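You operate a simulated robot arm through the tools that you are given. There is no shell and no other tool.

The job below is to be done with a simulated robot arm. You get a single attempt, and the scene is never put back.

JOB
Set both collars on the level post to the level card.
Fine: turn the probe switch off before the change and on again after it. Where these are worked on the way, their far stop is far enough and under half their travel is too little: probe switch.

It is judged by the outcome, as a careful person would: the job done as asked, and still so three seconds after it is handed in. It fails if anything else is knocked over, pushed out of place, dropped, spilled or broken.

ROBOT AND FRAMES
A 6-joint arm with a fingered hand, fixed in place. Base frame: the origin is on the floor under the middle of its stand, x ahead of it, y to its left, z up; the work surface is at about z = 852. Lengths are in mm, angles in rad, forces in N, time in s.
With the tool pointing down near the work surface it reaches from about 300 to 820 mm from the base axis. Its first joint turns from -2.897 to 2.897 rad. Payload 4 kg.
The TCP is the grasp point between the finger pads, 26 mm short of the fingertips. In the tool frame z runs along the fingers and y along their closing line. The gripper opens to 132 mm; its body begins 73 mm behind the TCP. The gripper is a hand of 5 fingers: y runs from the thumb to the fingers, the wrist lies at [0, 0, -239] in the tool frame, and closing takes about 1.5 s.
Orientation is told as [roll, pitch, yaw] about the base's x, y, z axes, in that order, counted from this pose: with the fingers straight down and closing along the base's y, the tool's x points along the base's -x, its y along +y and its z along -z.

CONTROLS
- The arm moves only by the tool servo_tool. Its argument "commands" is a list of rows, each an object (a shift or turn left out is 0, a gripper value left out holds the last) with "dp": the shift along the base's x, y, z in mm, a list of three; "angular": the turn, a rotation vector about the base's x, y, z in rad, a list of three; "jaw": the closure, from 0 (fully open) to 1 (shut). In form: [{"dp": [tx, ty, tz], "angular": [rx, ry, rz], "jaw": jaw}, ...]. A call has 1 to 20 rows; each row is the pose to reach, as a shift and turn from the pose commanded when the call began. A row lasts 0.2 s, in which the tool goes at most 50 mm and 0.15 rad; a call with a longer step from one row to the next is refused whole, and so is a gripper value outside its range. Where a pose cannot be reached the arm comes as near as it can. A force on the tool above 40 N (or 10 N above the force at the start of the call, whichever is more), or a blocked arm, ends the call early, and 0.2 s more pass. The fingers move at their own pace (about 45 mm/s each) and stop on an object; they squeeze with about 26 N. The grip force told is the motor's: it shows also when the fingers shut on nothing. Time passes only in rows, and 0.2 s behind the last, so rows that repeat a pose let the fingers close. It gives the time, the measured TCP pose, the force on the tool (base axes), the opening and the grip force at its end, in the units of the frame above (readings bear some noise), with the torque about the TCP (base axes, N m) and any sound that the robot's microphone picked up.
- Cameras (640 x 400 px; columns grow to the right, rows downward): "scene" is fixed at [399.9, 654.6, 1484.6]; the picture's right is [-0.96, -0.29, 0.00], its down [-0.09, 0.29, -0.95] and it looks along [0.27, -0.91, -0.30] (base axes); focal length 334 px, centre (320, 200). "wrist" rides on the gripper at [84, 2, -97] in the tool frame; the picture's right is [-0.02, 1.00, 0.00], its down [-0.75, -0.01, -0.66] and it looks along [-0.66, -0.01, 0.75] (tool axes); focal length 270 px, centre (320, 200). There is no depth. A picture from a camera that has moved, and an enlarged one, comes with that camera's place and axes in the base frame and with its lens. The place of the scene camera against the robot may be out by one fixed shift of up to 12 mm in any direction.
- camera(camera): a new picture of that camera. The clock stands still meanwhile.
- set_grasp(shape): the hand has 5 fingers and takes this shape, open, in about a second: jaw (thumb against the fingers, like two jaws); tri (thumb and two fingers); tip (a fingertip pinch); poke (one finger out to press); point (the index stretched); flat (the hand flat); cup (the hand cupped); fist (a fist). The gripper value then closes the fingers along that shape, each until it touches; the sizes above hold for jaw. It gives what a move gives, with no picture.
- enlarge(camera, box): a new picture of the part [left, top, right, bottom] of that camera's present view, enlarged. The clock stands still meanwhile.
- finish_job(): hands the job in; it is judged then, once.

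Nothing tells you positions but the pictures and the camera data. Unless the task says otherwise, let go and move clear before handing in.

The tools are called after ">>>" by a JSON object that holds its "name" and its "arguments". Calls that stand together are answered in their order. servo_tool: Moves the arm, as the interface text tells. Its arguments: {"type":"object","properties":{"commands":{"type":"array"}},"required":["commands"]} The other tools are called the same way: set_grasp (shape) gives the hand a shape; camera (camera) takes a picture; enlarge (camera, box) takes an enlarged picture of a part of a camera's view; finish_job () hands the job in.

At the start:

```text
time_s: 0.0
tool_pos: [391.8, -243.9, 1303.8]
tcp_rot: [0.0, -0.004, 0.0]
contact_force: [0.0, -0.7, 0.3]
wrist_torque: [-0.03, 0.01, -0.01]
width: 131.9
grasp_force: 0.0
shape: jaw
```

scene: 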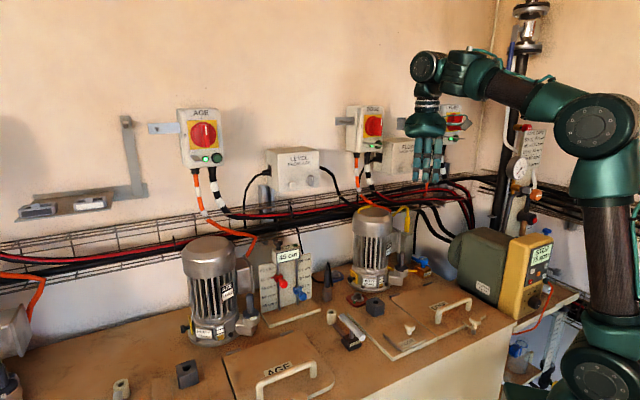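
wrist: 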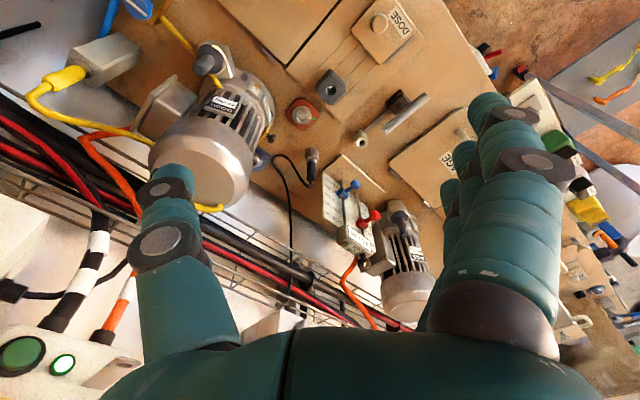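

I see a bench with motors, a small level post board with red and blue collars, and a level card nearby; switch boxes are on the wall. I'll zoom in on these parts first to find the level post, the card and the probe switch.

>>> {"name": "enlarge", "arguments": {"camera": "scene", "box": [230, 220, 350, 330]}}

>>> {"name": "enlarge", "arguments": {"camera": "scene", "box": [240, 90, 480, 240]}}

>>> {"name": "enlarge", "arguments": {"camera": "wrist", "box": [260, 120, 440, 270]}}

>>> {"name": "enlarge", "arguments": {"camera": "scene", "box": [440, 100, 640, 330]}}

```text
3.64 times, centred on (290, 275) of scene
camera zoom: at [399.9, 654.6, 1484.6], right [-0.96, -0.29, 0.0], down [-0.09, 0.29, -0.95], along [0.27, -0.91, -0.3], focal length 1213 px, centre (429, -73)
```

zoom: 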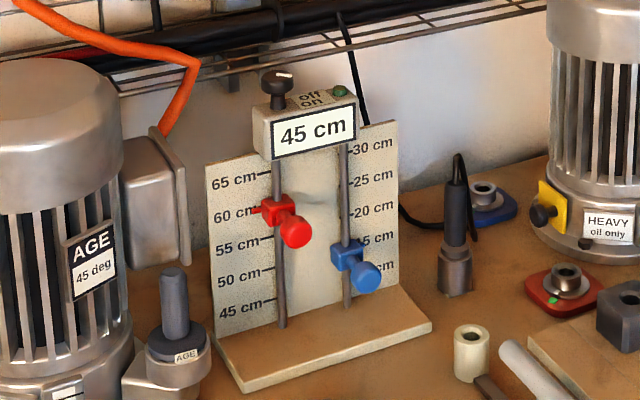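

```text
2.67 times, centred on (360, 165) of scene
camera zoom: at [399.9, 654.6, 1484.6], right [-0.96, -0.29, 0.0], down [-0.09, 0.29, -0.95], along [0.27, -0.91, -0.3], focal length 889 px, centre (213, 293)
```

zoom: 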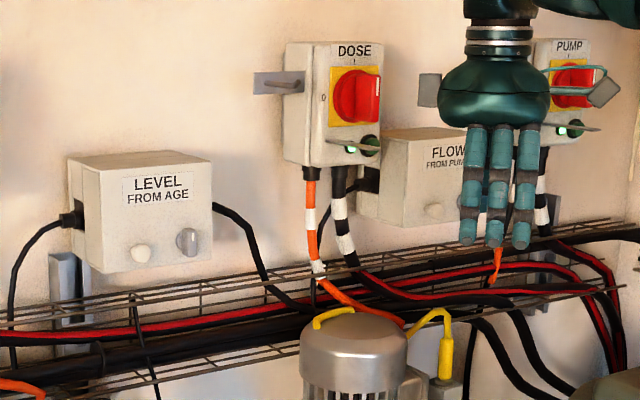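

```text
2.67 times, centred on (350, 195) of wrist
camera zoom: at [306.9, -243.0, 1401.6], right [0.02, 1.0, 0.0], down [0.75, -0.01, 0.66], along [0.66, -0.01, -0.75], focal length 721 px, centre (240, 213)
```

zoom: 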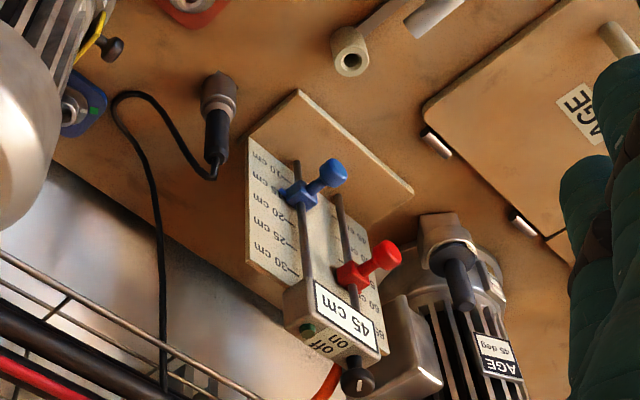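

```text
1.74 times, centred on (540, 215) of scene
camera zoom: at [399.9, 654.6, 1484.6], right [-0.96, -0.29, 0.0], down [-0.09, 0.29, -0.95], along [0.27, -0.91, -0.3], focal length 580 px, centre (-63, 174)
```

zoom: 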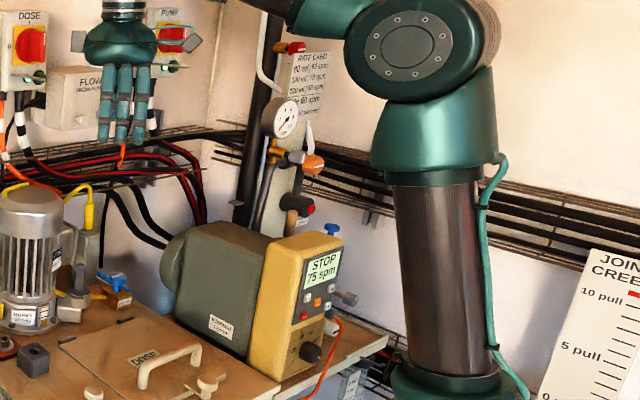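

The level post has a red collar (scale 45–65 cm) and a blue collar (scale 10–30 cm), with a head showing 45 cm and an off/on switch. I still need to find the level card, so I look over the rest of the scene.

>>> {"name": "enlarge", "arguments": {"camera": "scene", "box": [0, 90, 240, 240]}}

>>> {"name": "enlarge", "arguments": {"camera": "scene", "box": [0, 250, 240, 400]}}

>>> {"name": "enlarge", "arguments": {"camera": "scene", "box": [460, 100, 580, 220]}}

>>> {"name": "enlarge", "arguments": {"camera": "scene", "box": [200, 280, 480, 400]}}

>>> {"name": "enlarge", "arguments": {"camera": "wrist", "box": [440, 0, 640, 200]}}

>>> {"name": "enlarge", "arguments": {"camera": "scene", "box": [500, 220, 640, 400]}}

```text
2.67 times, centred on (120, 165) of scene
camera zoom: at [399.9, 654.6, 1484.6], right [-0.96, -0.29, 0.0], down [-0.09, 0.29, -0.95], along [0.27, -0.91, -0.3], focal length 889 px, centre (853, 293)
```

zoom: 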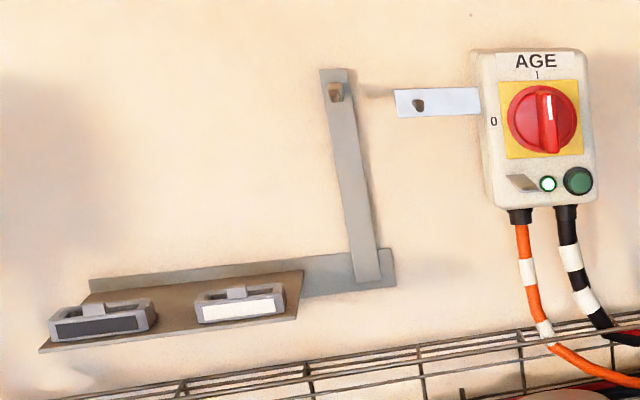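

```text
2.67 times, centred on (120, 325) of scene
camera zoom: at [399.9, 654.6, 1484.6], right [-0.96, -0.29, 0.0], down [-0.09, 0.29, -0.95], along [0.27, -0.91, -0.3], focal length 889 px, centre (853, -133)
```

zoom: 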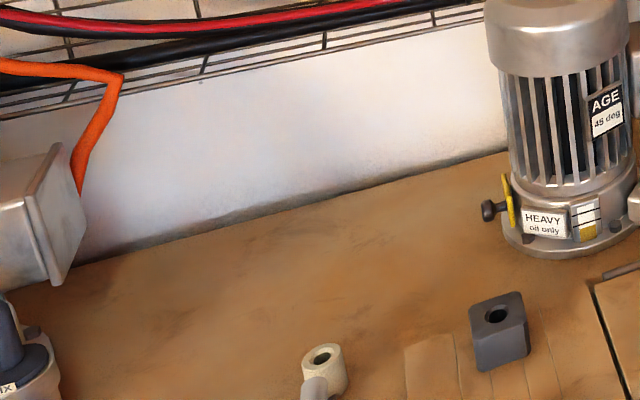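

```text
3.33 times, centred on (520, 160) of scene
camera zoom: at [399.9, 654.6, 1484.6], right [-0.96, -0.29, 0.0], down [-0.09, 0.29, -0.95], along [0.27, -0.91, -0.3], focal length 1112 px, centre (-347, 333)
```

zoom: 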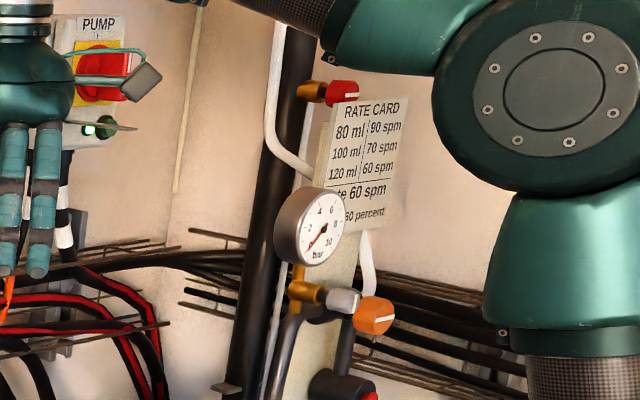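

```text
2.29 times, centred on (340, 340) of scene
camera zoom: at [399.9, 654.6, 1484.6], right [-0.96, -0.29, 0.0], down [-0.09, 0.29, -0.95], along [0.27, -0.91, -0.3], focal length 762 px, centre (274, -120)
```

zoom: 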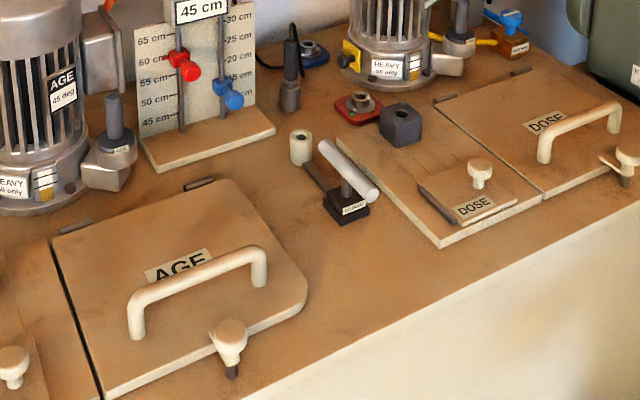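

```text
2.00 times, centred on (540, 100) of wrist
camera zoom: at [306.9, -243.0, 1401.6], right [0.02, 1.0, 0.0], down [0.75, -0.01, 0.66], along [0.66, -0.01, -0.75], focal length 541 px, centre (-120, 400)
```

zoom: 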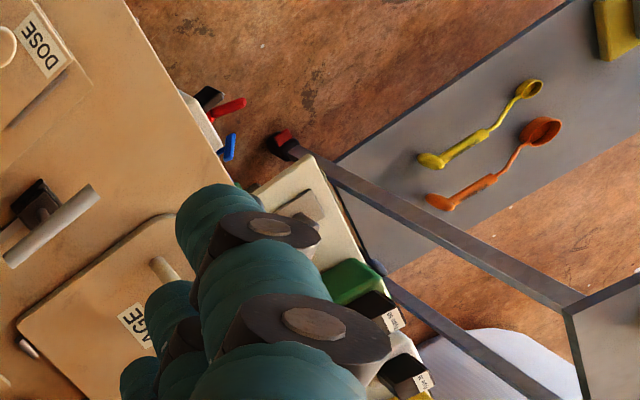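

```text
2.22 times, centred on (570, 310) of scene
camera zoom: at [399.9, 654.6, 1484.6], right [-0.96, -0.29, 0.0], down [-0.09, 0.29, -0.95], along [0.27, -0.91, -0.3], focal length 741 px, centre (-236, -44)
```

zoom: 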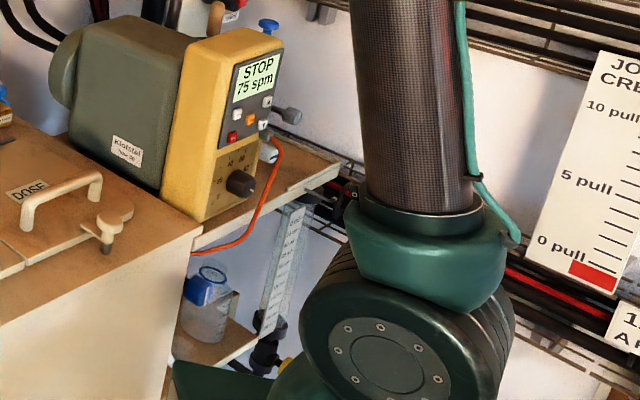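

The red knob is at about (741, -125, 963) and the blue knob at about (696, -166, 905). The level card is not in view yet, so I turn the hand to look around with the wrist camera.

>>> {"name": "servo_tool", "arguments": {"commands": [{"angular": [0, 0, 0.15]}, {"angular": [0, 0, 0.3]}, {"angular": [0, 0, 0.45]}, {"angular": [0, 0, 0.6]}, {"angular": [0, 0, 0.75]}, {"angular": [0, 0, 0.9]}, {"angular": [0, 0, 1.05]}, {"angular": [0, 0, 1.2]}, {"angular": [0, 0, 1.35]}, {"angular": [0, 0, 1.5]}]}}

>>> {"name": "camera", "arguments": {"camera": "wrist"}}

>>> {"name": "camera", "arguments": {"camera": "scene"}}

```text
time_s: 2.2
tool_pos: [386.4, -234.2, 1248.8]
tcp_rot: [-0.007, 0.03, 1.501]
contact_force: [-0.2, 0.1, 0.3]
wrist_torque: [-0.03, 0.0, 0.01]
width: 132.1
grasp_force: 0.0
shape: jaw
out of reach, approached as far as the arm can: row 7, 8, 9, 10
```

```text
taken
camera wrist: at [376.8, -315.6, 1348.8], right [-1.0, 0.09, -0.01], down [0.07, 0.77, 0.64], along [0.06, 0.63, -0.77], focal length 270 px, centre (320, 200)
```

wrist: 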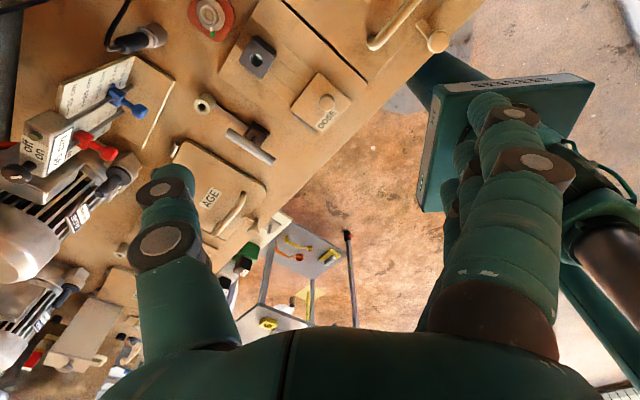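

```text
taken
```

scene: 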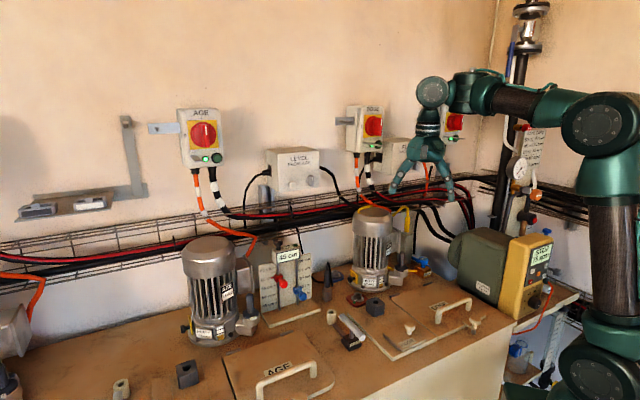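

The bench stretches away along +y, and the head of the post is readable from here. I tilt the hand toward +y to see further along for the level card.

>>> {"name": "servo_tool", "arguments": {"commands": [{"dp": [0, 20, -50], "angular": [0.15, 0, 0]}, {"dp": [0, 40, -50], "angular": [0.3, 0, 0]}, {"dp": [0, 60, -50], "angular": [0.45, 0, 0]}, {"dp": [0, 80, -50], "angular": [0.6, 0, 0]}, {"dp": [0, 100, -50], "angular": [0.75, 0, 0]}]}}

>>> {"name": "camera", "arguments": {"camera": "wrist"}}

>>> {"name": "enlarge", "arguments": {"camera": "wrist", "box": [0, 0, 320, 200]}}

```text
refused: row 1 steps farther than a row can; nothing moved
```

```text
taken
camera wrist: at [376.8, -315.6, 1348.8], right [-1.0, 0.09, -0.01], down [0.07, 0.77, 0.64], along [0.06, 0.63, -0.77], focal length 270 px, centre (320, 200)
```

wrist: 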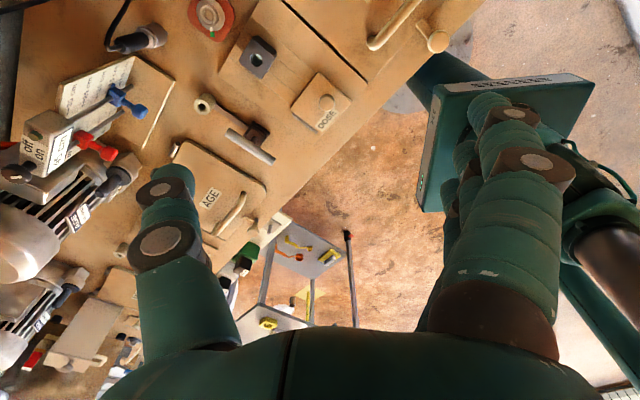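

```text
2.00 times, centred on (160, 100) of wrist
camera zoom: at [376.8, -315.6, 1348.8], right [-1.0, 0.09, -0.01], down [0.07, 0.77, 0.64], along [0.06, 0.63, -0.77], focal length 541 px, centre (640, 400)
```

zoom: 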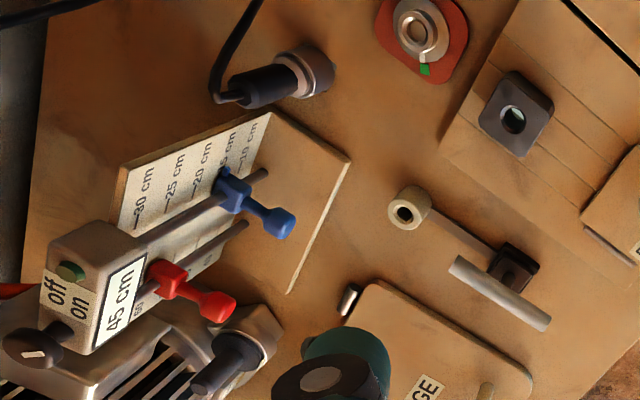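

>>> {"name": "servo_tool", "arguments": {"commands": [{"dp": [0, 20, -40], "angular": [0.15, 0, 0]}, {"dp": [0, 40, -50], "angular": [0.3, 0, 0]}, {"dp": [0, 60, -50], "angular": [0.45, 0, 0]}, {"dp": [0, 80, -50], "angular": [0.6, 0, 0]}, {"dp": [0, 100, -50], "angular": [0.75, 0, 0]}]}}

>>> {"name": "camera", "arguments": {"camera": "wrist"}}

```text
time_s: 3.4
tool_pos: [386.8, -86.3, 1093.8]
tcp_rot: [0.056, -0.745, 1.476]
contact_force: [-0.1, 0.3, 0.7]
wrist_torque: [-0.03, 0.01, 0.0]
width: 131.8
grasp_force: 0.0
shape: jaw
out of reach, approached as far as the arm can: row 1, 2, 3, 4, 5
```

```text
taken
camera wrist: at [377.1, -214.0, 1108.1], right [-1.0, 0.07, 0.06], down [0.06, 0.1, 0.99], along [0.07, 0.99, -0.11], focal length 270 px, centre (320, 200)
```

wrist: 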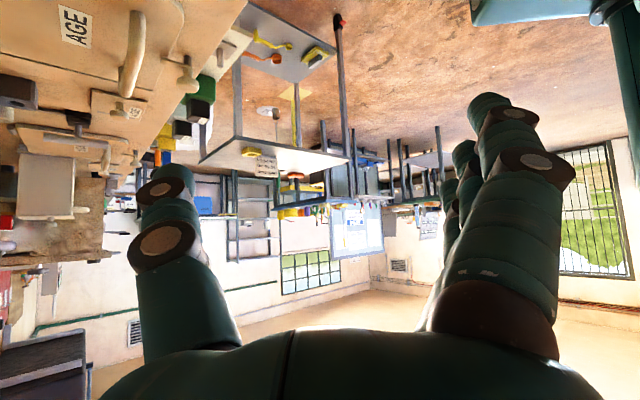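

The picture is upside-down; I can see trolleys, boards and windows further off. I zoom in on the papers and boards.

>>> {"name": "enlarge", "arguments": {"camera": "wrist", "box": [200, 120, 460, 280]}}

>>> {"name": "enlarge", "arguments": {"camera": "wrist", "box": [0, 60, 200, 260]}}

>>> {"name": "enlarge", "arguments": {"camera": "wrist", "box": [220, 130, 300, 180]}}

>>> {"name": "enlarge", "arguments": {"camera": "wrist", "box": [310, 180, 400, 270]}}

```text
2.46 times, centred on (330, 200) of wrist
camera zoom: at [377.1, -214.0, 1108.1], right [-1.0, 0.07, 0.06], down [0.06, 0.1, 0.99], along [0.07, 0.99, -0.11], focal length 665 px, centre (295, 200)
```

zoom: 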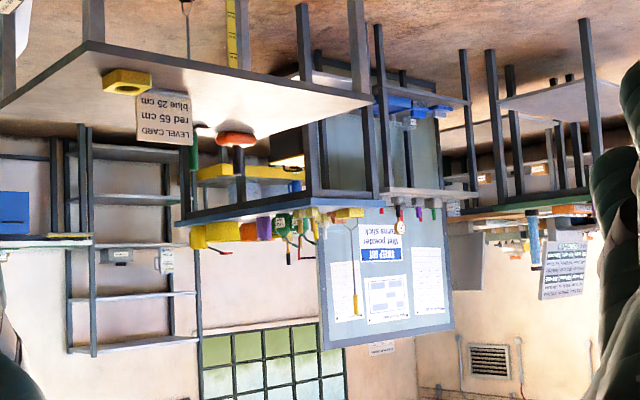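

```text
2.00 times, centred on (100, 160) of wrist
camera zoom: at [377.1, -214.0, 1108.1], right [-1.0, 0.07, 0.06], down [0.06, 0.1, 0.99], along [0.07, 0.99, -0.11], focal length 541 px, centre (760, 280)
```

zoom: 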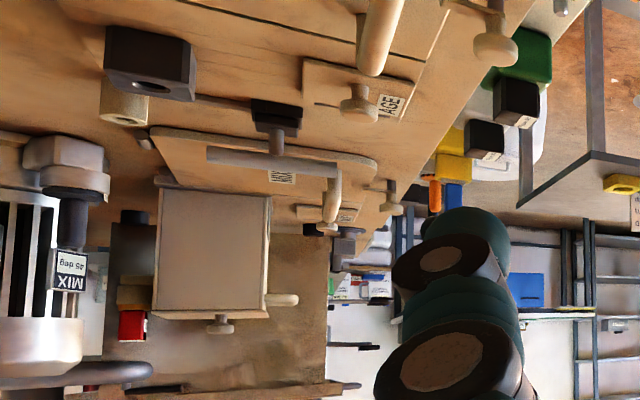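

```text
8.00 times, centred on (260, 155) of wrist
camera zoom: at [377.1, -214.0, 1108.1], right [-1.0, 0.07, 0.06], down [0.06, 0.1, 0.99], along [0.07, 0.99, -0.11], focal length 2162 px, centre (800, 560)
```

zoom: 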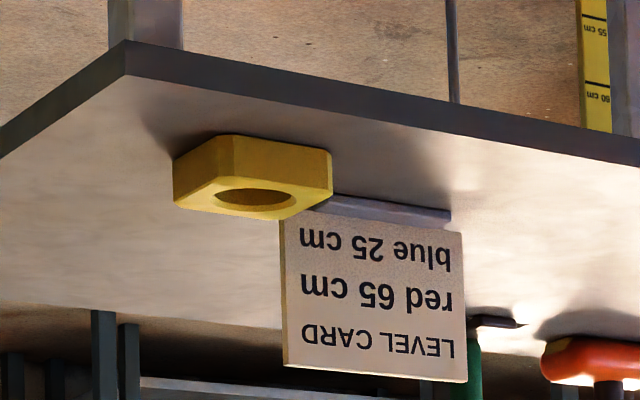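

```text
4.44 times, centred on (355, 225) of wrist
camera zoom: at [377.1, -214.0, 1108.1], right [-1.0, 0.07, 0.06], down [0.06, 0.1, 0.99], along [0.07, 0.99, -0.11], focal length 1201 px, centre (164, 89)
```

zoom: 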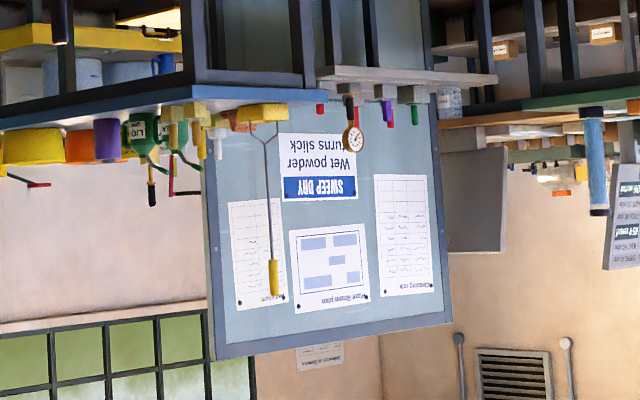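

The level card reads: red 65 cm, blue 25 cm. The collars now stand near 60 and 15. I bring the hand back to pointing down and then turn it to face the post for a close look.

>>> {"name": "servo_tool", "arguments": {"commands": [{"dp": [0, -20, 0], "angular": [-0.15, 0, 0]}, {"dp": [0, -40, 0], "angular": [-0.3, 0, 0]}, {"dp": [0, -60, 0], "angular": [-0.45, 0, 0]}, {"dp": [0, -80, 0], "angular": [-0.6, 0, 0]}, {"dp": [0, -100, 0], "angular": [-0.75, 0, 0]}]}}

>>> {"name": "servo_tool", "arguments": {"commands": [{"angular": [0, 0, -0.15]}, {"angular": [0, 0, -0.3]}, {"angular": [0, 0, -0.45]}, {"angular": [0, 0, -0.6]}, {"angular": [0, 0, -0.75]}, {"angular": [0, 0, -0.9]}, {"angular": [0, 0, -1.05]}, {"angular": [0, 0, -1.2]}, {"angular": [0, 0, -1.35]}, {"angular": [0, 0, -1.5]}, {"angular": [0, 0, -1.65]}, {"angular": [0, 0, -1.8]}, {"angular": [0, 0, -1.95]}, {"angular": [0, 0, -2.1]}, {"angular": [0, 0, -2.25]}]}}

>>> {"name": "camera", "arguments": {"camera": "wrist"}}

```text
time_s: 4.6
tool_pos: [412.6, -166.6, 1177.5]
tcp_rot: [0.014, -0.096, 1.495]
contact_force: [-0.2, 0.5, 0.0]
wrist_torque: [0.04, 0.01, -0.01]
width: 132.1
grasp_force: 0.1
shape: jaw
out of reach, approached as far as the arm can: row 3, 4, 5
```

```text
time_s: 7.8
tool_pos: [412.6, -166.2, 1178.0]
tcp_rot: [0.013, -0.097, -0.759]
contact_force: [0.5, -0.6, 0.4]
wrist_torque: [-0.05, 0.01, -0.01]
width: 132.0
grasp_force: 0.1
shape: jaw
```

```text
taken
camera wrist: at [343.2, -102.3, 1266.7], right [0.7, 0.71, 0.02], down [0.48, -0.49, 0.73], along [0.53, -0.5, -0.69], focal length 270 px, centre (320, 200)
```

wrist: 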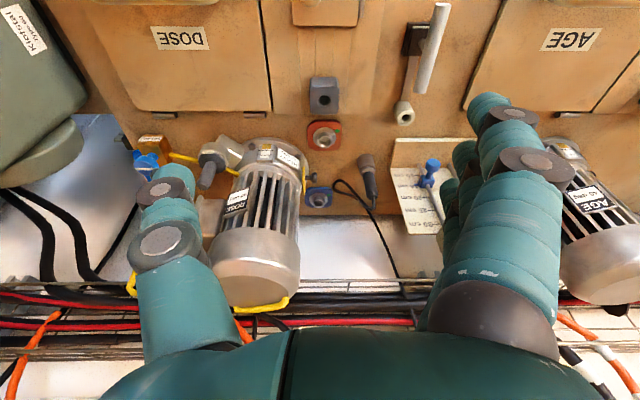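

The bench and wall run at 45° to the base and the post faces the direction (-0.7, +0.7). I move the hand over in front of the post to look closely at the collars and switch.

>>> {"name": "servo_tool", "arguments": {"commands": [{"dp": [32, 15, 0]}, {"dp": [64, 30, 0]}, {"dp": [96, 45, 0]}, {"dp": [128, 60, 0]}, {"dp": [160, 75, 0]}, {"dp": [192, 90, -10]}, {"dp": [226, 106, -20]}]}}

>>> {"name": "camera", "arguments": {"camera": "wrist"}}

>>> {"name": "camera", "arguments": {"camera": "scene"}}

```text
time_s: 9.4
tool_pos: [638.0, -61.5, 1160.3]
tcp_rot: [0.014, -0.097, -0.757]
contact_force: [-0.2, 0.5, -0.9]
wrist_torque: [0.05, -0.03, 0.03]
width: 131.8
grasp_force: 0.0
shape: jaw
```

```text
taken
camera wrist: at [568.7, 2.9, 1247.9], right [0.7, 0.71, 0.02], down [0.48, -0.49, 0.73], along [0.53, -0.5, -0.68], focal length 270 px, centre (320, 200)
```

wrist: 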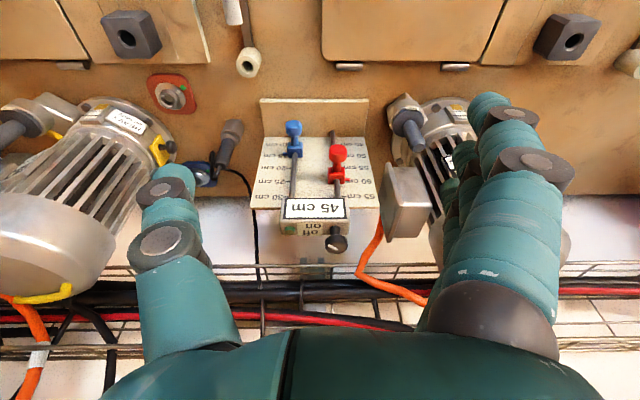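

```text
taken
```

scene: 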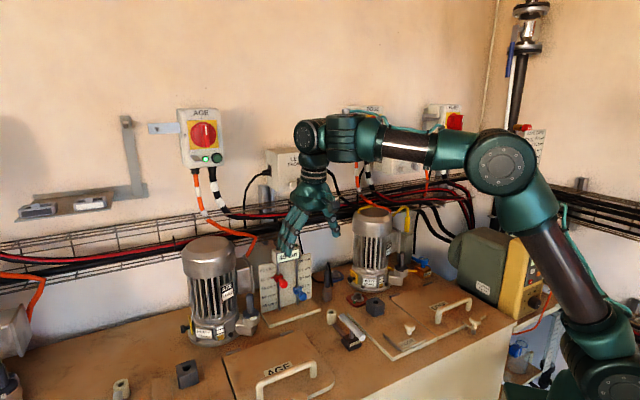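

>>> {"name": "enlarge", "arguments": {"camera": "wrist", "box": [240, 90, 400, 270]}}

>>> {"name": "enlarge", "arguments": {"camera": "wrist", "box": [270, 190, 360, 260]}}

>>> {"name": "enlarge", "arguments": {"camera": "scene", "box": [255, 235, 325, 330]}}

```text
2.22 times, centred on (320, 180) of wrist
camera zoom: at [568.7, 2.9, 1247.9], right [0.7, 0.71, 0.02], down [0.48, -0.49, 0.73], along [0.53, -0.5, -0.68], focal length 601 px, centre (320, 244)
```

zoom: 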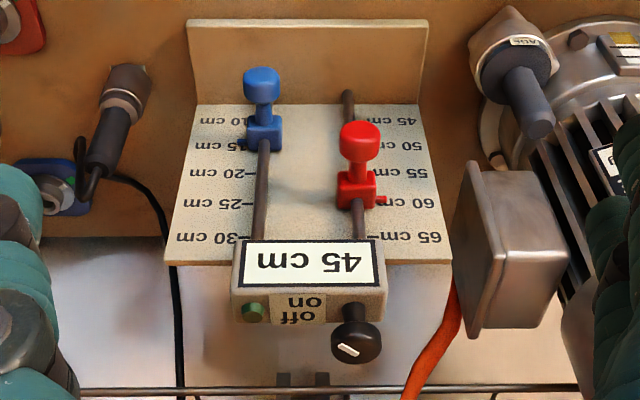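

```text
5.71 times, centred on (315, 225) of wrist
camera zoom: at [568.7, 2.9, 1247.9], right [0.7, 0.71, 0.02], down [0.48, -0.49, 0.73], along [0.53, -0.5, -0.68], focal length 1544 px, centre (349, 57)
```

zoom: 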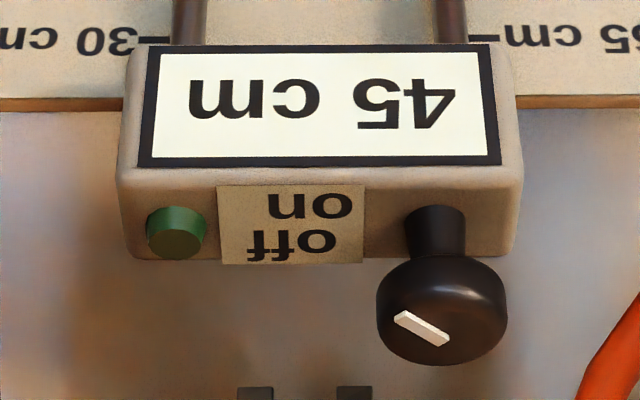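

```text
4.21 times, centred on (290, 282) of scene
camera zoom: at [399.9, 654.6, 1484.6], right [-0.96, -0.29, 0.0], down [-0.09, 0.29, -0.95], along [0.27, -0.91, -0.3], focal length 1404 px, centre (446, -147)
```

zoom: 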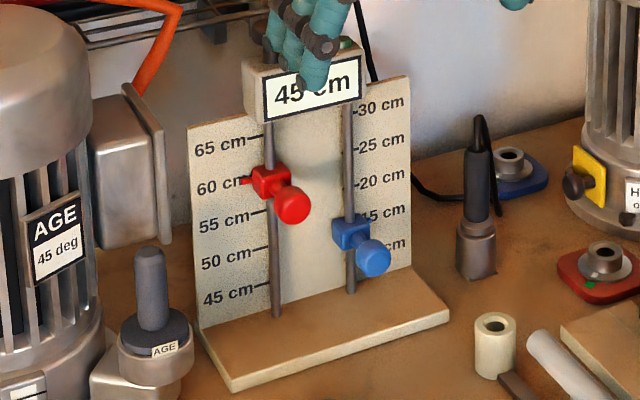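

The probe switch is a knob on top of the post's head at about (770, -164, 1078), with a white mark and "on/off" labels. I move above it and look down to see how it is set.

>>> {"name": "servo_tool", "arguments": {"commands": [{"dp": [0, 0, 30], "angular": [0.03, 0.03, 0]}, {"dp": [30, -21, 40], "angular": [0.064, 0.064, 0]}, {"dp": [60, -43, 40], "angular": [0.064, 0.064, 0]}, {"dp": [90, -65, 40], "angular": [0.064, 0.064, 0]}, {"dp": [115, -83, 40], "angular": [0.064, 0.064, 0]}, {"dp": [115, -83, 40], "angular": [0.064, 0.064, 0]}]}}

>>> {"name": "camera", "arguments": {"camera": "wrist"}}

>>> {"name": "enlarge", "arguments": {"camera": "wrist", "box": [250, 40, 400, 200]}}

```text
time_s: 10.8
tool_pos: [704.6, -134.4, 1175.1]
tcp_rot: [0.016, -0.005, -0.757]
contact_force: [0.0, 0.0, 0.5]
wrist_torque: [-0.03, -0.01, 0.01]
width: 131.9
grasp_force: 0.1
shape: jaw
out of reach, approached as far as the arm can: row 1, 4, 5, 6
```

```text
taken
camera wrist: at [641.8, -75.3, 1271.7], right [0.7, 0.71, 0.02], down [0.53, -0.53, 0.66], along [0.48, -0.46, -0.75], focal length 270 px, centre (320, 200)
```

wrist: 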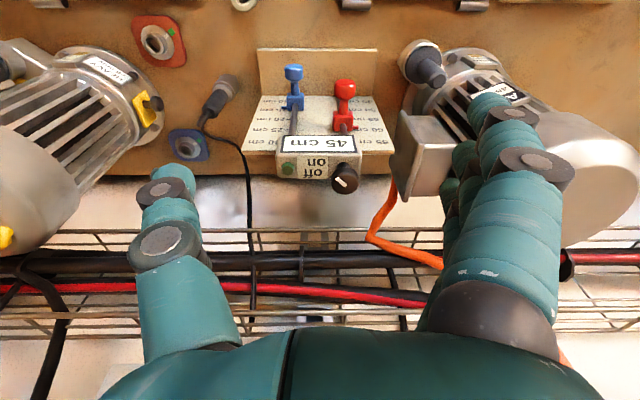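

```text
2.50 times, centred on (325, 120) of wrist
camera zoom: at [641.8, -75.3, 1271.7], right [0.7, 0.71, 0.02], down [0.53, -0.53, 0.66], along [0.48, -0.46, -0.75], focal length 676 px, centre (308, 400)
```

zoom: 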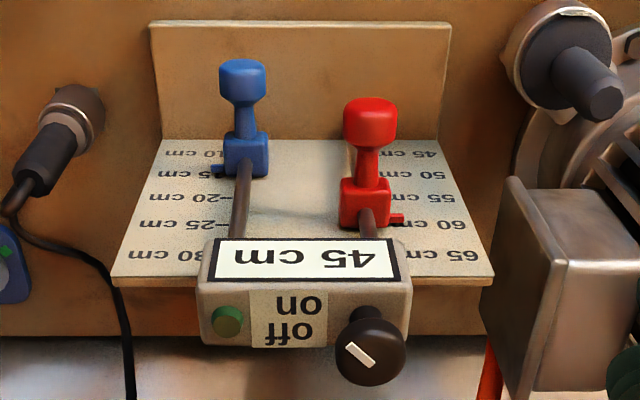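

The white mark on the probe-switch knob points toward "on". I'll try the fingertip-pinch shape here, well above the post, and see where the fingertips come.

>>> {"name": "set_grasp", "arguments": {"shape": "tip"}}

>>> {"name": "camera", "arguments": {"camera": "wrist"}}

>>> {"name": "enlarge", "arguments": {"camera": "scene", "box": [220, 130, 380, 300]}}

```text
time_s: 11.7
tool_pos: [704.1, -133.0, 1174.7]
tcp_rot: [0.015, -0.006, -0.758]
contact_force: [-0.1, 1.0, -0.6]
wrist_torque: [-0.03, -0.02, 0.01]
width: 131.8
grasp_force: 0.2
shape: tip
```

```text
taken
camera wrist: at [641.8, -75.0, 1271.8], right [0.7, 0.71, 0.02], down [0.53, -0.53, 0.66], along [0.48, -0.46, -0.75], focal length 270 px, centre (320, 200)
```

wrist: 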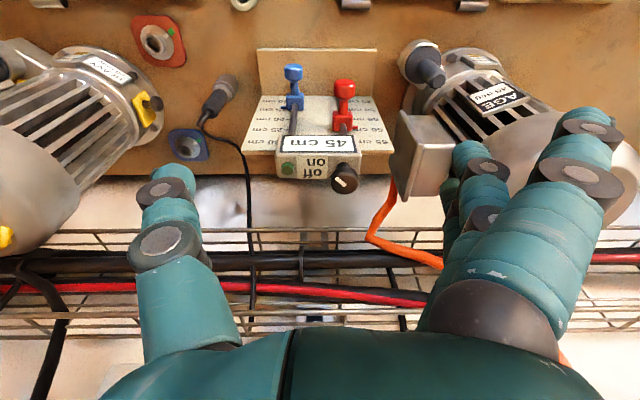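

```text
2.35 times, centred on (300, 215) of scene
camera zoom: at [399.9, 654.6, 1484.6], right [-0.96, -0.29, 0.0], down [-0.09, 0.29, -0.95], along [0.27, -0.91, -0.3], focal length 785 px, centre (367, 165)
```

zoom: 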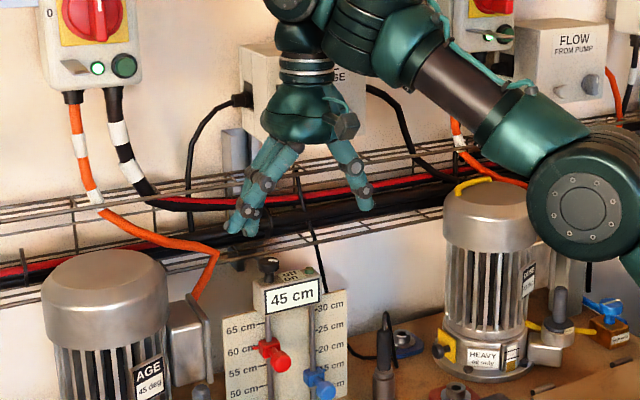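

In "tip" shape the fingers differ a little. I close the hand in the air to see where thumb and fingertip meet.

>>> {"name": "servo_tool", "arguments": {"commands": [{"jaw": 0.6}, {"jaw": 0.6}, {"jaw": 0.6}, {"jaw": 0.6}, {"jaw": 0.6}, {"jaw": 0.6}, {"jaw": 0.6}]}}

>>> {"name": "camera", "arguments": {"camera": "wrist"}}

>>> {"name": "servo_tool", "arguments": {"commands": [{"jaw": 1}, {"jaw": 1}, {"jaw": 1}, {"jaw": 1}, {"jaw": 1}, {"jaw": 1}]}}

>>> {"name": "camera", "arguments": {"camera": "wrist"}}

>>> {"name": "enlarge", "arguments": {"camera": "scene", "box": [220, 130, 380, 300]}}

```text
time_s: 13.3
tool_pos: [705.1, -132.8, 1175.3]
tcp_rot: [0.016, -0.006, -0.758]
contact_force: [0.1, -0.2, 0.8]
wrist_torque: [0.03, 0.01, -0.01]
width: 53.6
grasp_force: 0.1
shape: tip
```

```text
taken
camera wrist: at [641.8, -75.0, 1271.8], right [0.7, 0.71, 0.02], down [0.53, -0.53, 0.66], along [0.48, -0.46, -0.75], focal length 270 px, centre (320, 200)
```

wrist: 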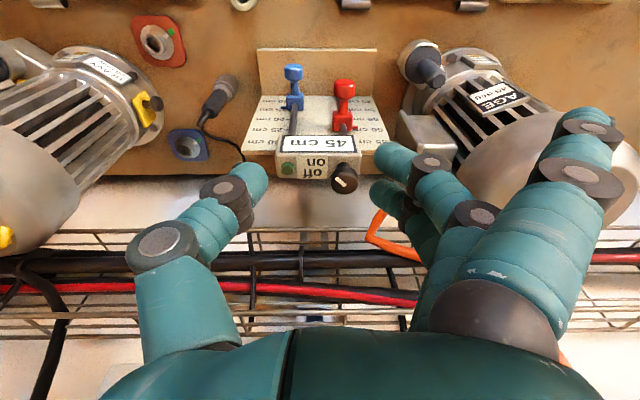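

```text
time_s: 14.7
tool_pos: [705.6, -133.3, 1174.4]
tcp_rot: [0.016, -0.006, -0.758]
contact_force: [-0.4, -0.8, -0.1]
wrist_torque: [0.02, 0.01, 0.01]
width: 0.0
grasp_force: 25.9
shape: tip
```

```text
taken
camera wrist: at [641.8, -75.0, 1271.8], right [0.7, 0.71, 0.02], down [0.53, -0.53, 0.66], along [0.48, -0.46, -0.75], focal length 270 px, centre (320, 200)
```

wrist: 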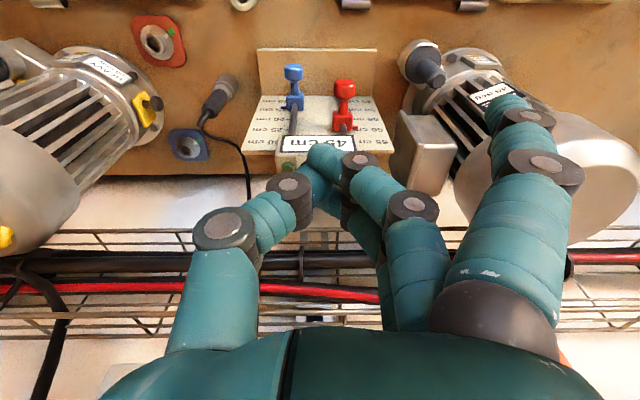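

```text
2.35 times, centred on (300, 215) of scene
camera zoom: at [399.9, 654.6, 1484.6], right [-0.96, -0.29, 0.0], down [-0.09, 0.29, -0.95], along [0.27, -0.91, -0.3], focal length 785 px, centre (367, 165)
```

zoom: 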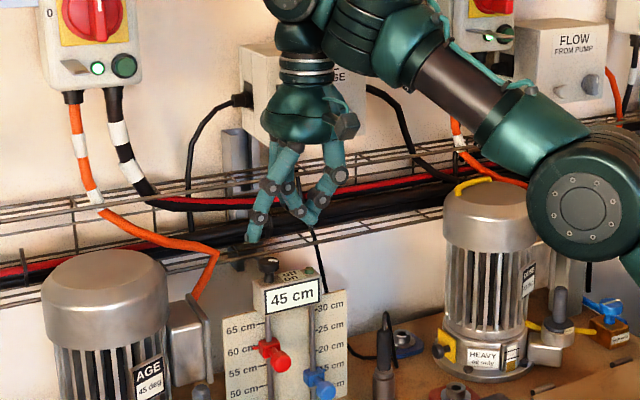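

In "tip" shape one finger stays outstretched below the pinch, which could foul the head. I try the "tri" shape in the air to compare.

>>> {"name": "set_grasp", "arguments": {"shape": "tri"}}

>>> {"name": "servo_tool", "arguments": {"commands": [{"jaw": 0.75}, {"jaw": 0.75}, {"jaw": 0.75}, {"jaw": 0.75}, {"jaw": 0.75}, {"jaw": 0.75}, {"jaw": 0.75}, {"jaw": 0.75}]}}

>>> {"name": "camera", "arguments": {"camera": "wrist"}}

>>> {"name": "enlarge", "arguments": {"camera": "scene", "box": [260, 170, 340, 270]}}

```text
time_s: 15.6
tool_pos: [703.6, -133.9, 1175.4]
tcp_rot: [0.018, -0.008, -0.757]
contact_force: [-0.7, -0.6, -0.9]
wrist_torque: [-0.02, -0.03, 0.03]
width: 131.9
grasp_force: 0.0
shape: tri
```

```text
time_s: 17.4
tool_pos: [705.5, -132.7, 1174.8]
tcp_rot: [0.013, -0.007, -0.756]
contact_force: [-0.7, -0.5, -0.2]
wrist_torque: [0.01, 0.01, 0.0]
width: 33.6
grasp_force: 0.1
shape: tri
```

```text
taken
camera wrist: at [641.8, -75.0, 1271.8], right [0.7, 0.71, 0.02], down [0.53, -0.53, 0.66], along [0.48, -0.46, -0.75], focal length 270 px, centre (320, 200)
```

wrist: 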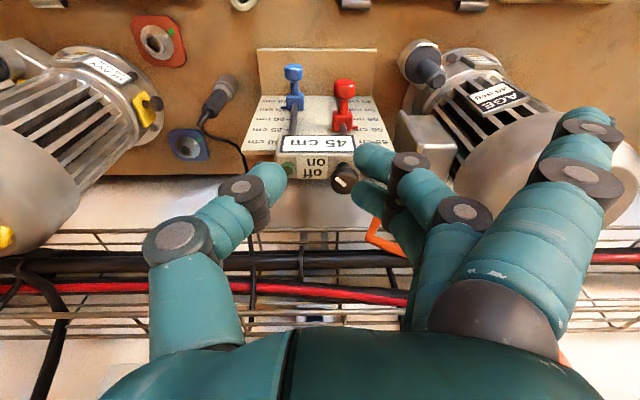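

```text
4.00 times, centred on (300, 220) of scene
camera zoom: at [399.9, 654.6, 1484.6], right [-0.96, -0.29, 0.0], down [-0.09, 0.29, -0.95], along [0.27, -0.91, -0.3], focal length 1334 px, centre (400, 120)
```

zoom: 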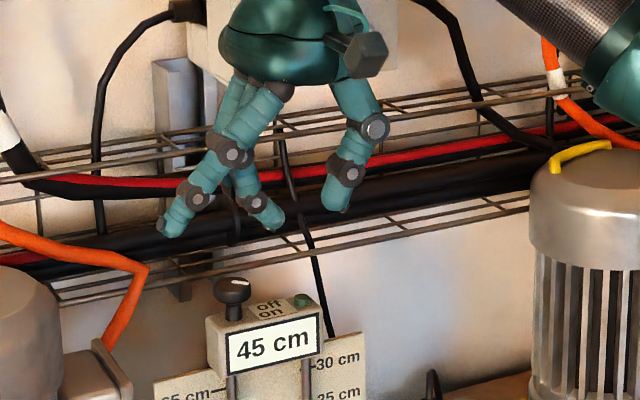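

"Tri" puts the thumb opposite two fingers, centred on the TCP, which suits this round knob. I open it partly, tilt the hand outward a little for reach, and come to just before and above the switch knob.

>>> {"name": "servo_tool", "arguments": {"commands": [{"dp": [0, 0, 0], "angular": [-0.05, -0.03, 0], "jaw": 0.4}, {"dp": [6, 3, -14], "angular": [-0.1, -0.065, 0], "jaw": 0.4}, {"dp": [12, 6, -28], "angular": [-0.14, -0.09, 0], "jaw": 0.4}, {"dp": [18, 9, -42], "angular": [-0.168, -0.109, 0], "jaw": 0.4}, {"dp": [23, 12, -55], "angular": [-0.168, -0.109, 0], "jaw": 0.4}, {"dp": [23, 12, -55], "angular": [-0.168, -0.109, 0], "jaw": 0.4}]}}

>>> {"name": "camera", "arguments": {"camera": "wrist"}}

>>> {"name": "enlarge", "arguments": {"camera": "scene", "box": [240, 180, 340, 280]}}

```text
time_s: 18.8
tool_pos: [727.1, -121.4, 1122.2]
tcp_rot: [-0.031, -0.2, -0.752]
contact_force: [0.4, 0.2, 0.2]
wrist_torque: [0.0, 0.0, 0.01]
width: 78.9
grasp_force: 0.0
shape: tri
```

```text
taken
camera wrist: at [655.4, -47.7, 1199.7], right [0.7, 0.71, -0.03], down [0.45, -0.41, 0.8], along [0.56, -0.57, -0.61], focal length 270 px, centre (320, 200)
```

wrist: 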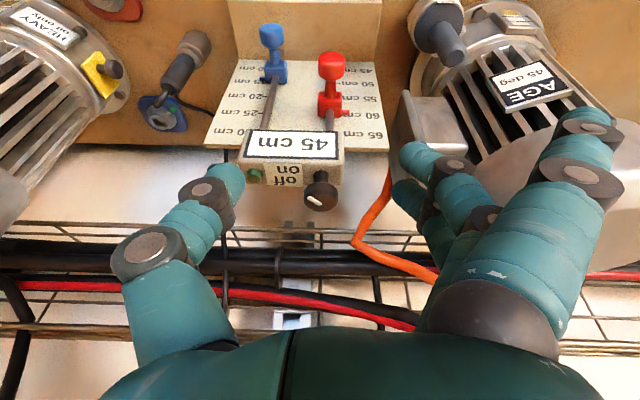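

```text
4.00 times, centred on (290, 230) of scene
camera zoom: at [399.9, 654.6, 1484.6], right [-0.96, -0.29, 0.0], down [-0.09, 0.29, -0.95], along [0.27, -0.91, -0.3], focal length 1334 px, centre (440, 80)
```

zoom: 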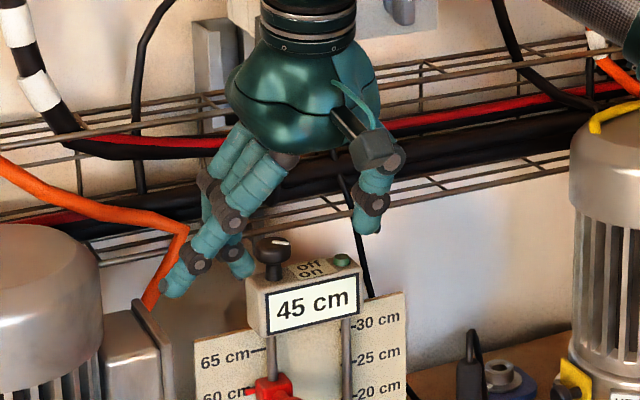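

The knob is now between thumb and fingers in the wrist view. I zoom in to fix its place more exactly.

>>> {"name": "enlarge", "arguments": {"camera": "wrist", "box": [240, 120, 400, 220]}}

>>> {"name": "enlarge", "arguments": {"camera": "scene", "box": [285, 225, 345, 270]}}

```text
4.00 times, centred on (320, 170) of wrist
camera zoom: at [655.4, -47.7, 1199.7], right [0.7, 0.71, -0.03], down [0.45, -0.41, 0.8], along [0.56, -0.57, -0.61], focal length 1081 px, centre (320, 320)
```

zoom: 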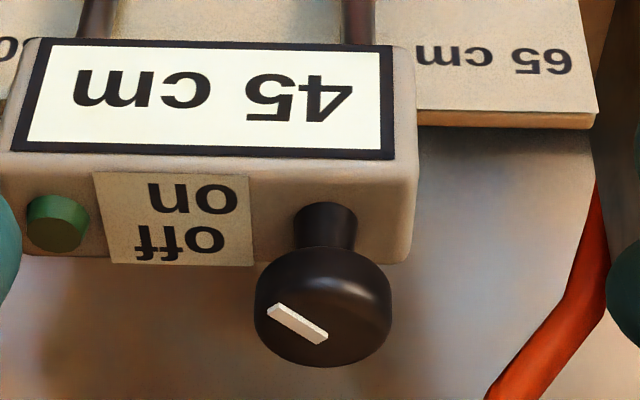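

```text
8.89 times, centred on (315, 248) of scene
camera zoom: at [399.9, 654.6, 1484.6], right [-0.96, -0.29, 0.0], down [-0.09, 0.29, -0.95], along [0.27, -0.91, -0.3], focal length 2964 px, centre (364, -222)
```

zoom: 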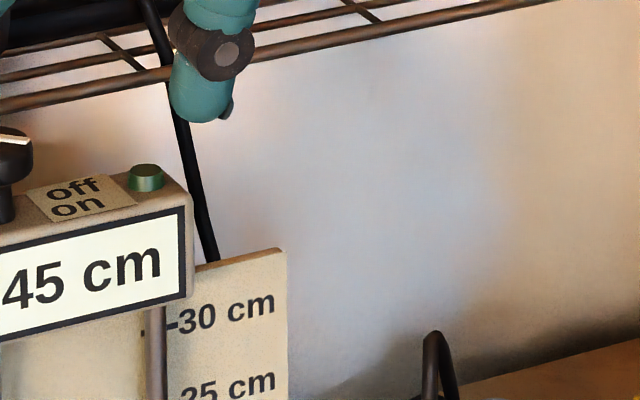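

The knob top is at (770, -164, 1076) and its diameter about 26 mm. I move directly over it.

>>> {"name": "servo_tool", "arguments": {"commands": [{"dp": [20, -20, 0]}, {"dp": [41, -39, 0]}, {"dp": [41, -39, -10]}, {"dp": [41, -39, -10]}]}}

>>> {"name": "camera", "arguments": {"camera": "wrist"}}

>>> {"name": "enlarge", "arguments": {"camera": "scene", "box": [240, 180, 340, 280]}}

```text
time_s: 19.8
tool_pos: [762.7, -155.3, 1107.5]
tcp_rot: [-0.032, -0.198, -0.75]
contact_force: [0.1, 0.9, 0.3]
wrist_torque: [-0.04, 0.02, 0.0]
width: 78.9
grasp_force: 0.1
shape: tri
out of reach, approached as far as the arm can: row 2, 3, 4
```

```text
taken
camera wrist: at [691.3, -82.3, 1185.9], right [0.7, 0.71, -0.03], down [0.45, -0.41, 0.79], along [0.56, -0.57, -0.61], focal length 270 px, centre (320, 200)
```

wrist: 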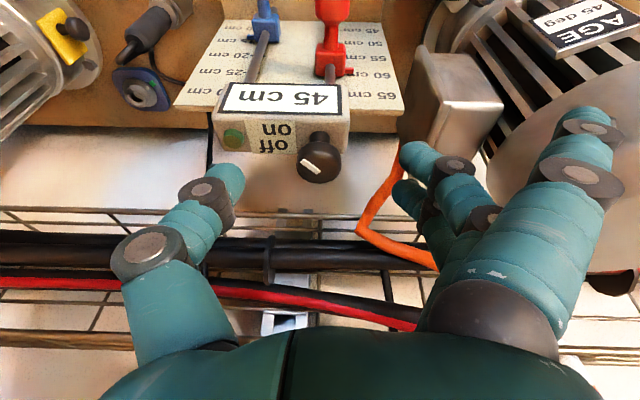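

```text
4.00 times, centred on (290, 230) of scene
camera zoom: at [399.9, 654.6, 1484.6], right [-0.96, -0.29, 0.0], down [-0.09, 0.29, -0.95], along [0.27, -0.91, -0.3], focal length 1334 px, centre (440, 80)
```

zoom: 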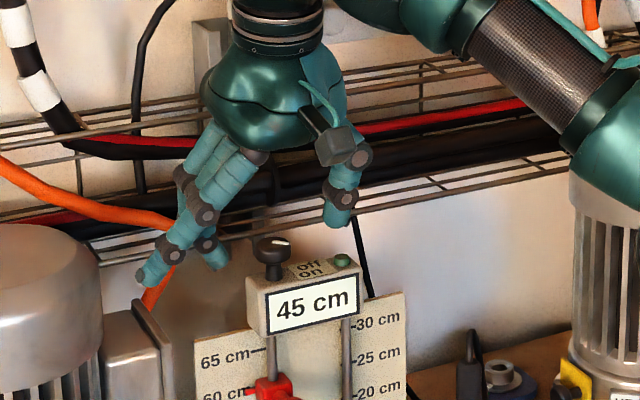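

The arm is at its reach limit up high, so I tilt a little more and descend around the knob.

>>> {"name": "servo_tool", "arguments": {"commands": [{"dp": [0, 0, 0], "angular": [-0.053, -0.013, 0]}, {"dp": [3, -3, -6], "angular": [-0.053, -0.013, 0]}, {"dp": [5.5, -6, -14], "angular": [-0.053, -0.013, 0]}, {"dp": [5.5, -6, -20], "angular": [-0.053, -0.013, 0]}, {"dp": [5.5, -6, -23], "angular": [-0.053, -0.013, 0]}, {"dp": [5.5, -6, -23], "angular": [-0.053, -0.013, 0]}]}}

>>> {"name": "camera", "arguments": {"camera": "wrist"}}

>>> {"name": "enlarge", "arguments": {"camera": "scene", "box": [240, 180, 340, 280]}}

```text
time_s: 21.2
tool_pos: [767.9, -162.1, 1086.6]
tcp_rot: [-0.061, -0.246, -0.745]
contact_force: [-0.4, 0.2, 0.7]
wrist_torque: [-0.01, -0.02, 0.0]
width: 78.8
grasp_force: 0.1
shape: tri
out of reach, approached as far as the arm can: row 3
```

```text
taken
camera wrist: at [694.5, -85.4, 1159.3], right [0.7, 0.71, -0.06], down [0.44, -0.37, 0.82], along [0.56, -0.6, -0.57], focal length 270 px, centre (320, 200)
```

wrist: 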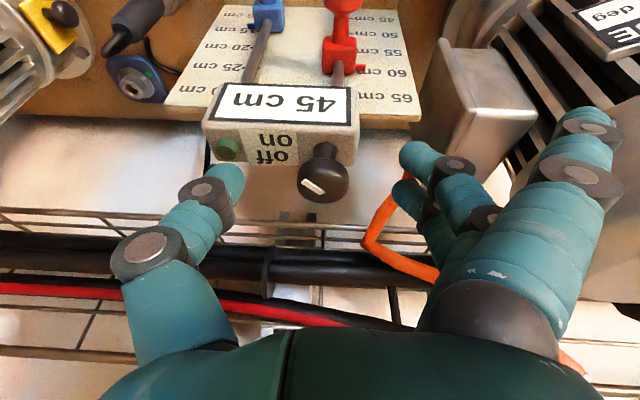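

```text
4.00 times, centred on (290, 230) of scene
camera zoom: at [399.9, 654.6, 1484.6], right [-0.96, -0.29, 0.0], down [-0.09, 0.29, -0.95], along [0.27, -0.91, -0.3], focal length 1334 px, centre (440, 80)
```

zoom: 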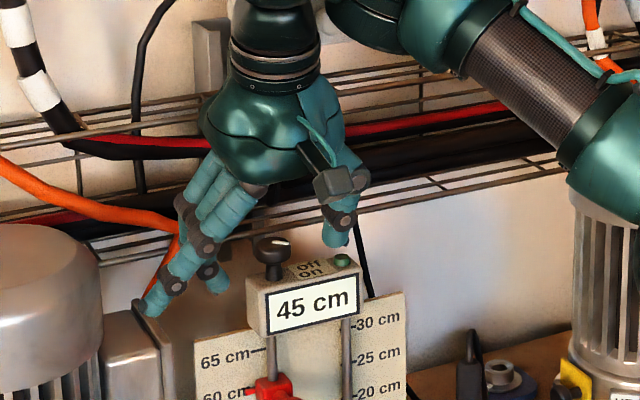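

The knob sits between thumb and fingers. I centre by about 2 mm, lower 3 mm, and close gently.

>>> {"name": "servo_tool", "arguments": {"commands": [{"dp": [1.3, 1.3, -3], "jaw": 0.4}, {"dp": [1.3, 1.3, -3], "jaw": 0.6}, {"dp": [1.3, 1.3, -3], "jaw": 0.7}, {"dp": [1.3, 1.3, -3], "jaw": 0.72}, {"dp": [1.3, 1.3, -3], "jaw": 0.72}, {"dp": [1.3, 1.3, -3], "jaw": 0.72}]}}

>>> {"name": "camera", "arguments": {"camera": "wrist"}}

>>> {"name": "enlarge", "arguments": {"camera": "scene", "box": [250, 200, 330, 270]}}

```text
time_s: 22.6
tool_pos: [769.0, -162.2, 1082.2]
tcp_rot: [-0.062, -0.245, -0.744]
contact_force: [-1.7, -0.4, 0.4]
wrist_torque: [0.02, -0.02, -0.01]
width: 37.6
grasp_force: 0.1
shape: tri
```

```text
taken
camera wrist: at [695.5, -84.8, 1156.1], right [0.7, 0.71, -0.06], down [0.44, -0.37, 0.82], along [0.56, -0.6, -0.57], focal length 270 px, centre (320, 200)
```

wrist: 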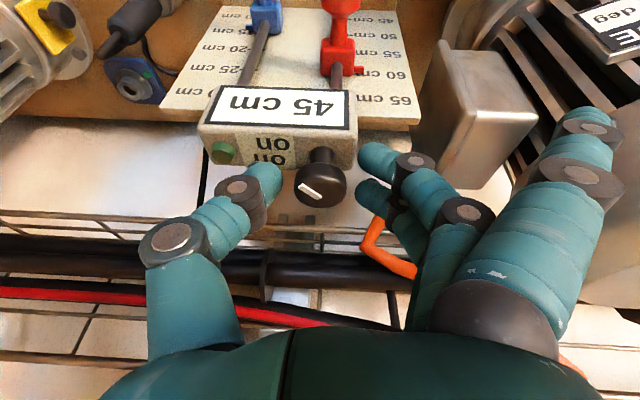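

```text
5.71 times, centred on (290, 235) of scene
camera zoom: at [399.9, 654.6, 1484.6], right [-0.96, -0.29, 0.0], down [-0.09, 0.29, -0.95], along [0.27, -0.91, -0.3], focal length 1906 px, centre (491, 0)
```

zoom: 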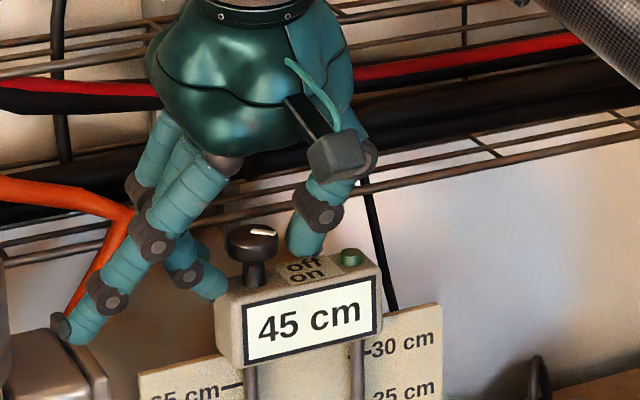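

Fingers straddle the knob evenly. I close on it now.

>>> {"name": "servo_tool", "arguments": {"commands": [{"jaw": 0.78}, {"jaw": 0.82}, {"jaw": 0.86}, {"jaw": 0.9}, {"jaw": 0.95}, {"jaw": 1.0}, {"jaw": 1.0}]}}

>>> {"name": "camera", "arguments": {"camera": "wrist"}}

>>> {"name": "enlarge", "arguments": {"camera": "scene", "box": [250, 200, 330, 270]}}

```text
time_s: 24.2
tool_pos: [769.0, -161.7, 1081.7]
tcp_rot: [-0.062, -0.246, -0.745]
contact_force: [3.8, -2.1, -4.4]
wrist_torque: [0.4, -0.2, -0.11]
width: 13.4
grasp_force: 26.0
shape: tri
```

```text
taken
camera wrist: at [695.8, -84.9, 1155.6], right [0.7, 0.71, -0.06], down [0.44, -0.37, 0.82], along [0.56, -0.6, -0.57], focal length 270 px, centre (320, 200)
```

wrist: 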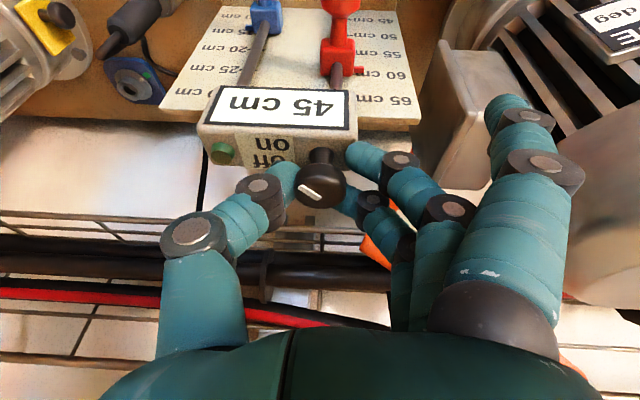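

```text
5.71 times, centred on (290, 235) of scene
camera zoom: at [399.9, 654.6, 1484.6], right [-0.96, -0.29, 0.0], down [-0.09, 0.29, -0.95], along [0.27, -0.91, -0.3], focal length 1906 px, centre (491, 0)
```

zoom: 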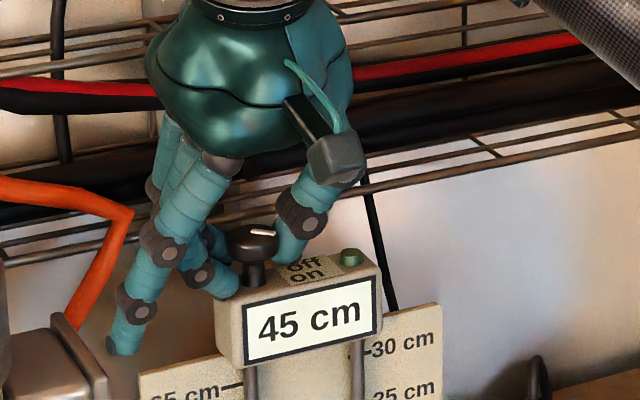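

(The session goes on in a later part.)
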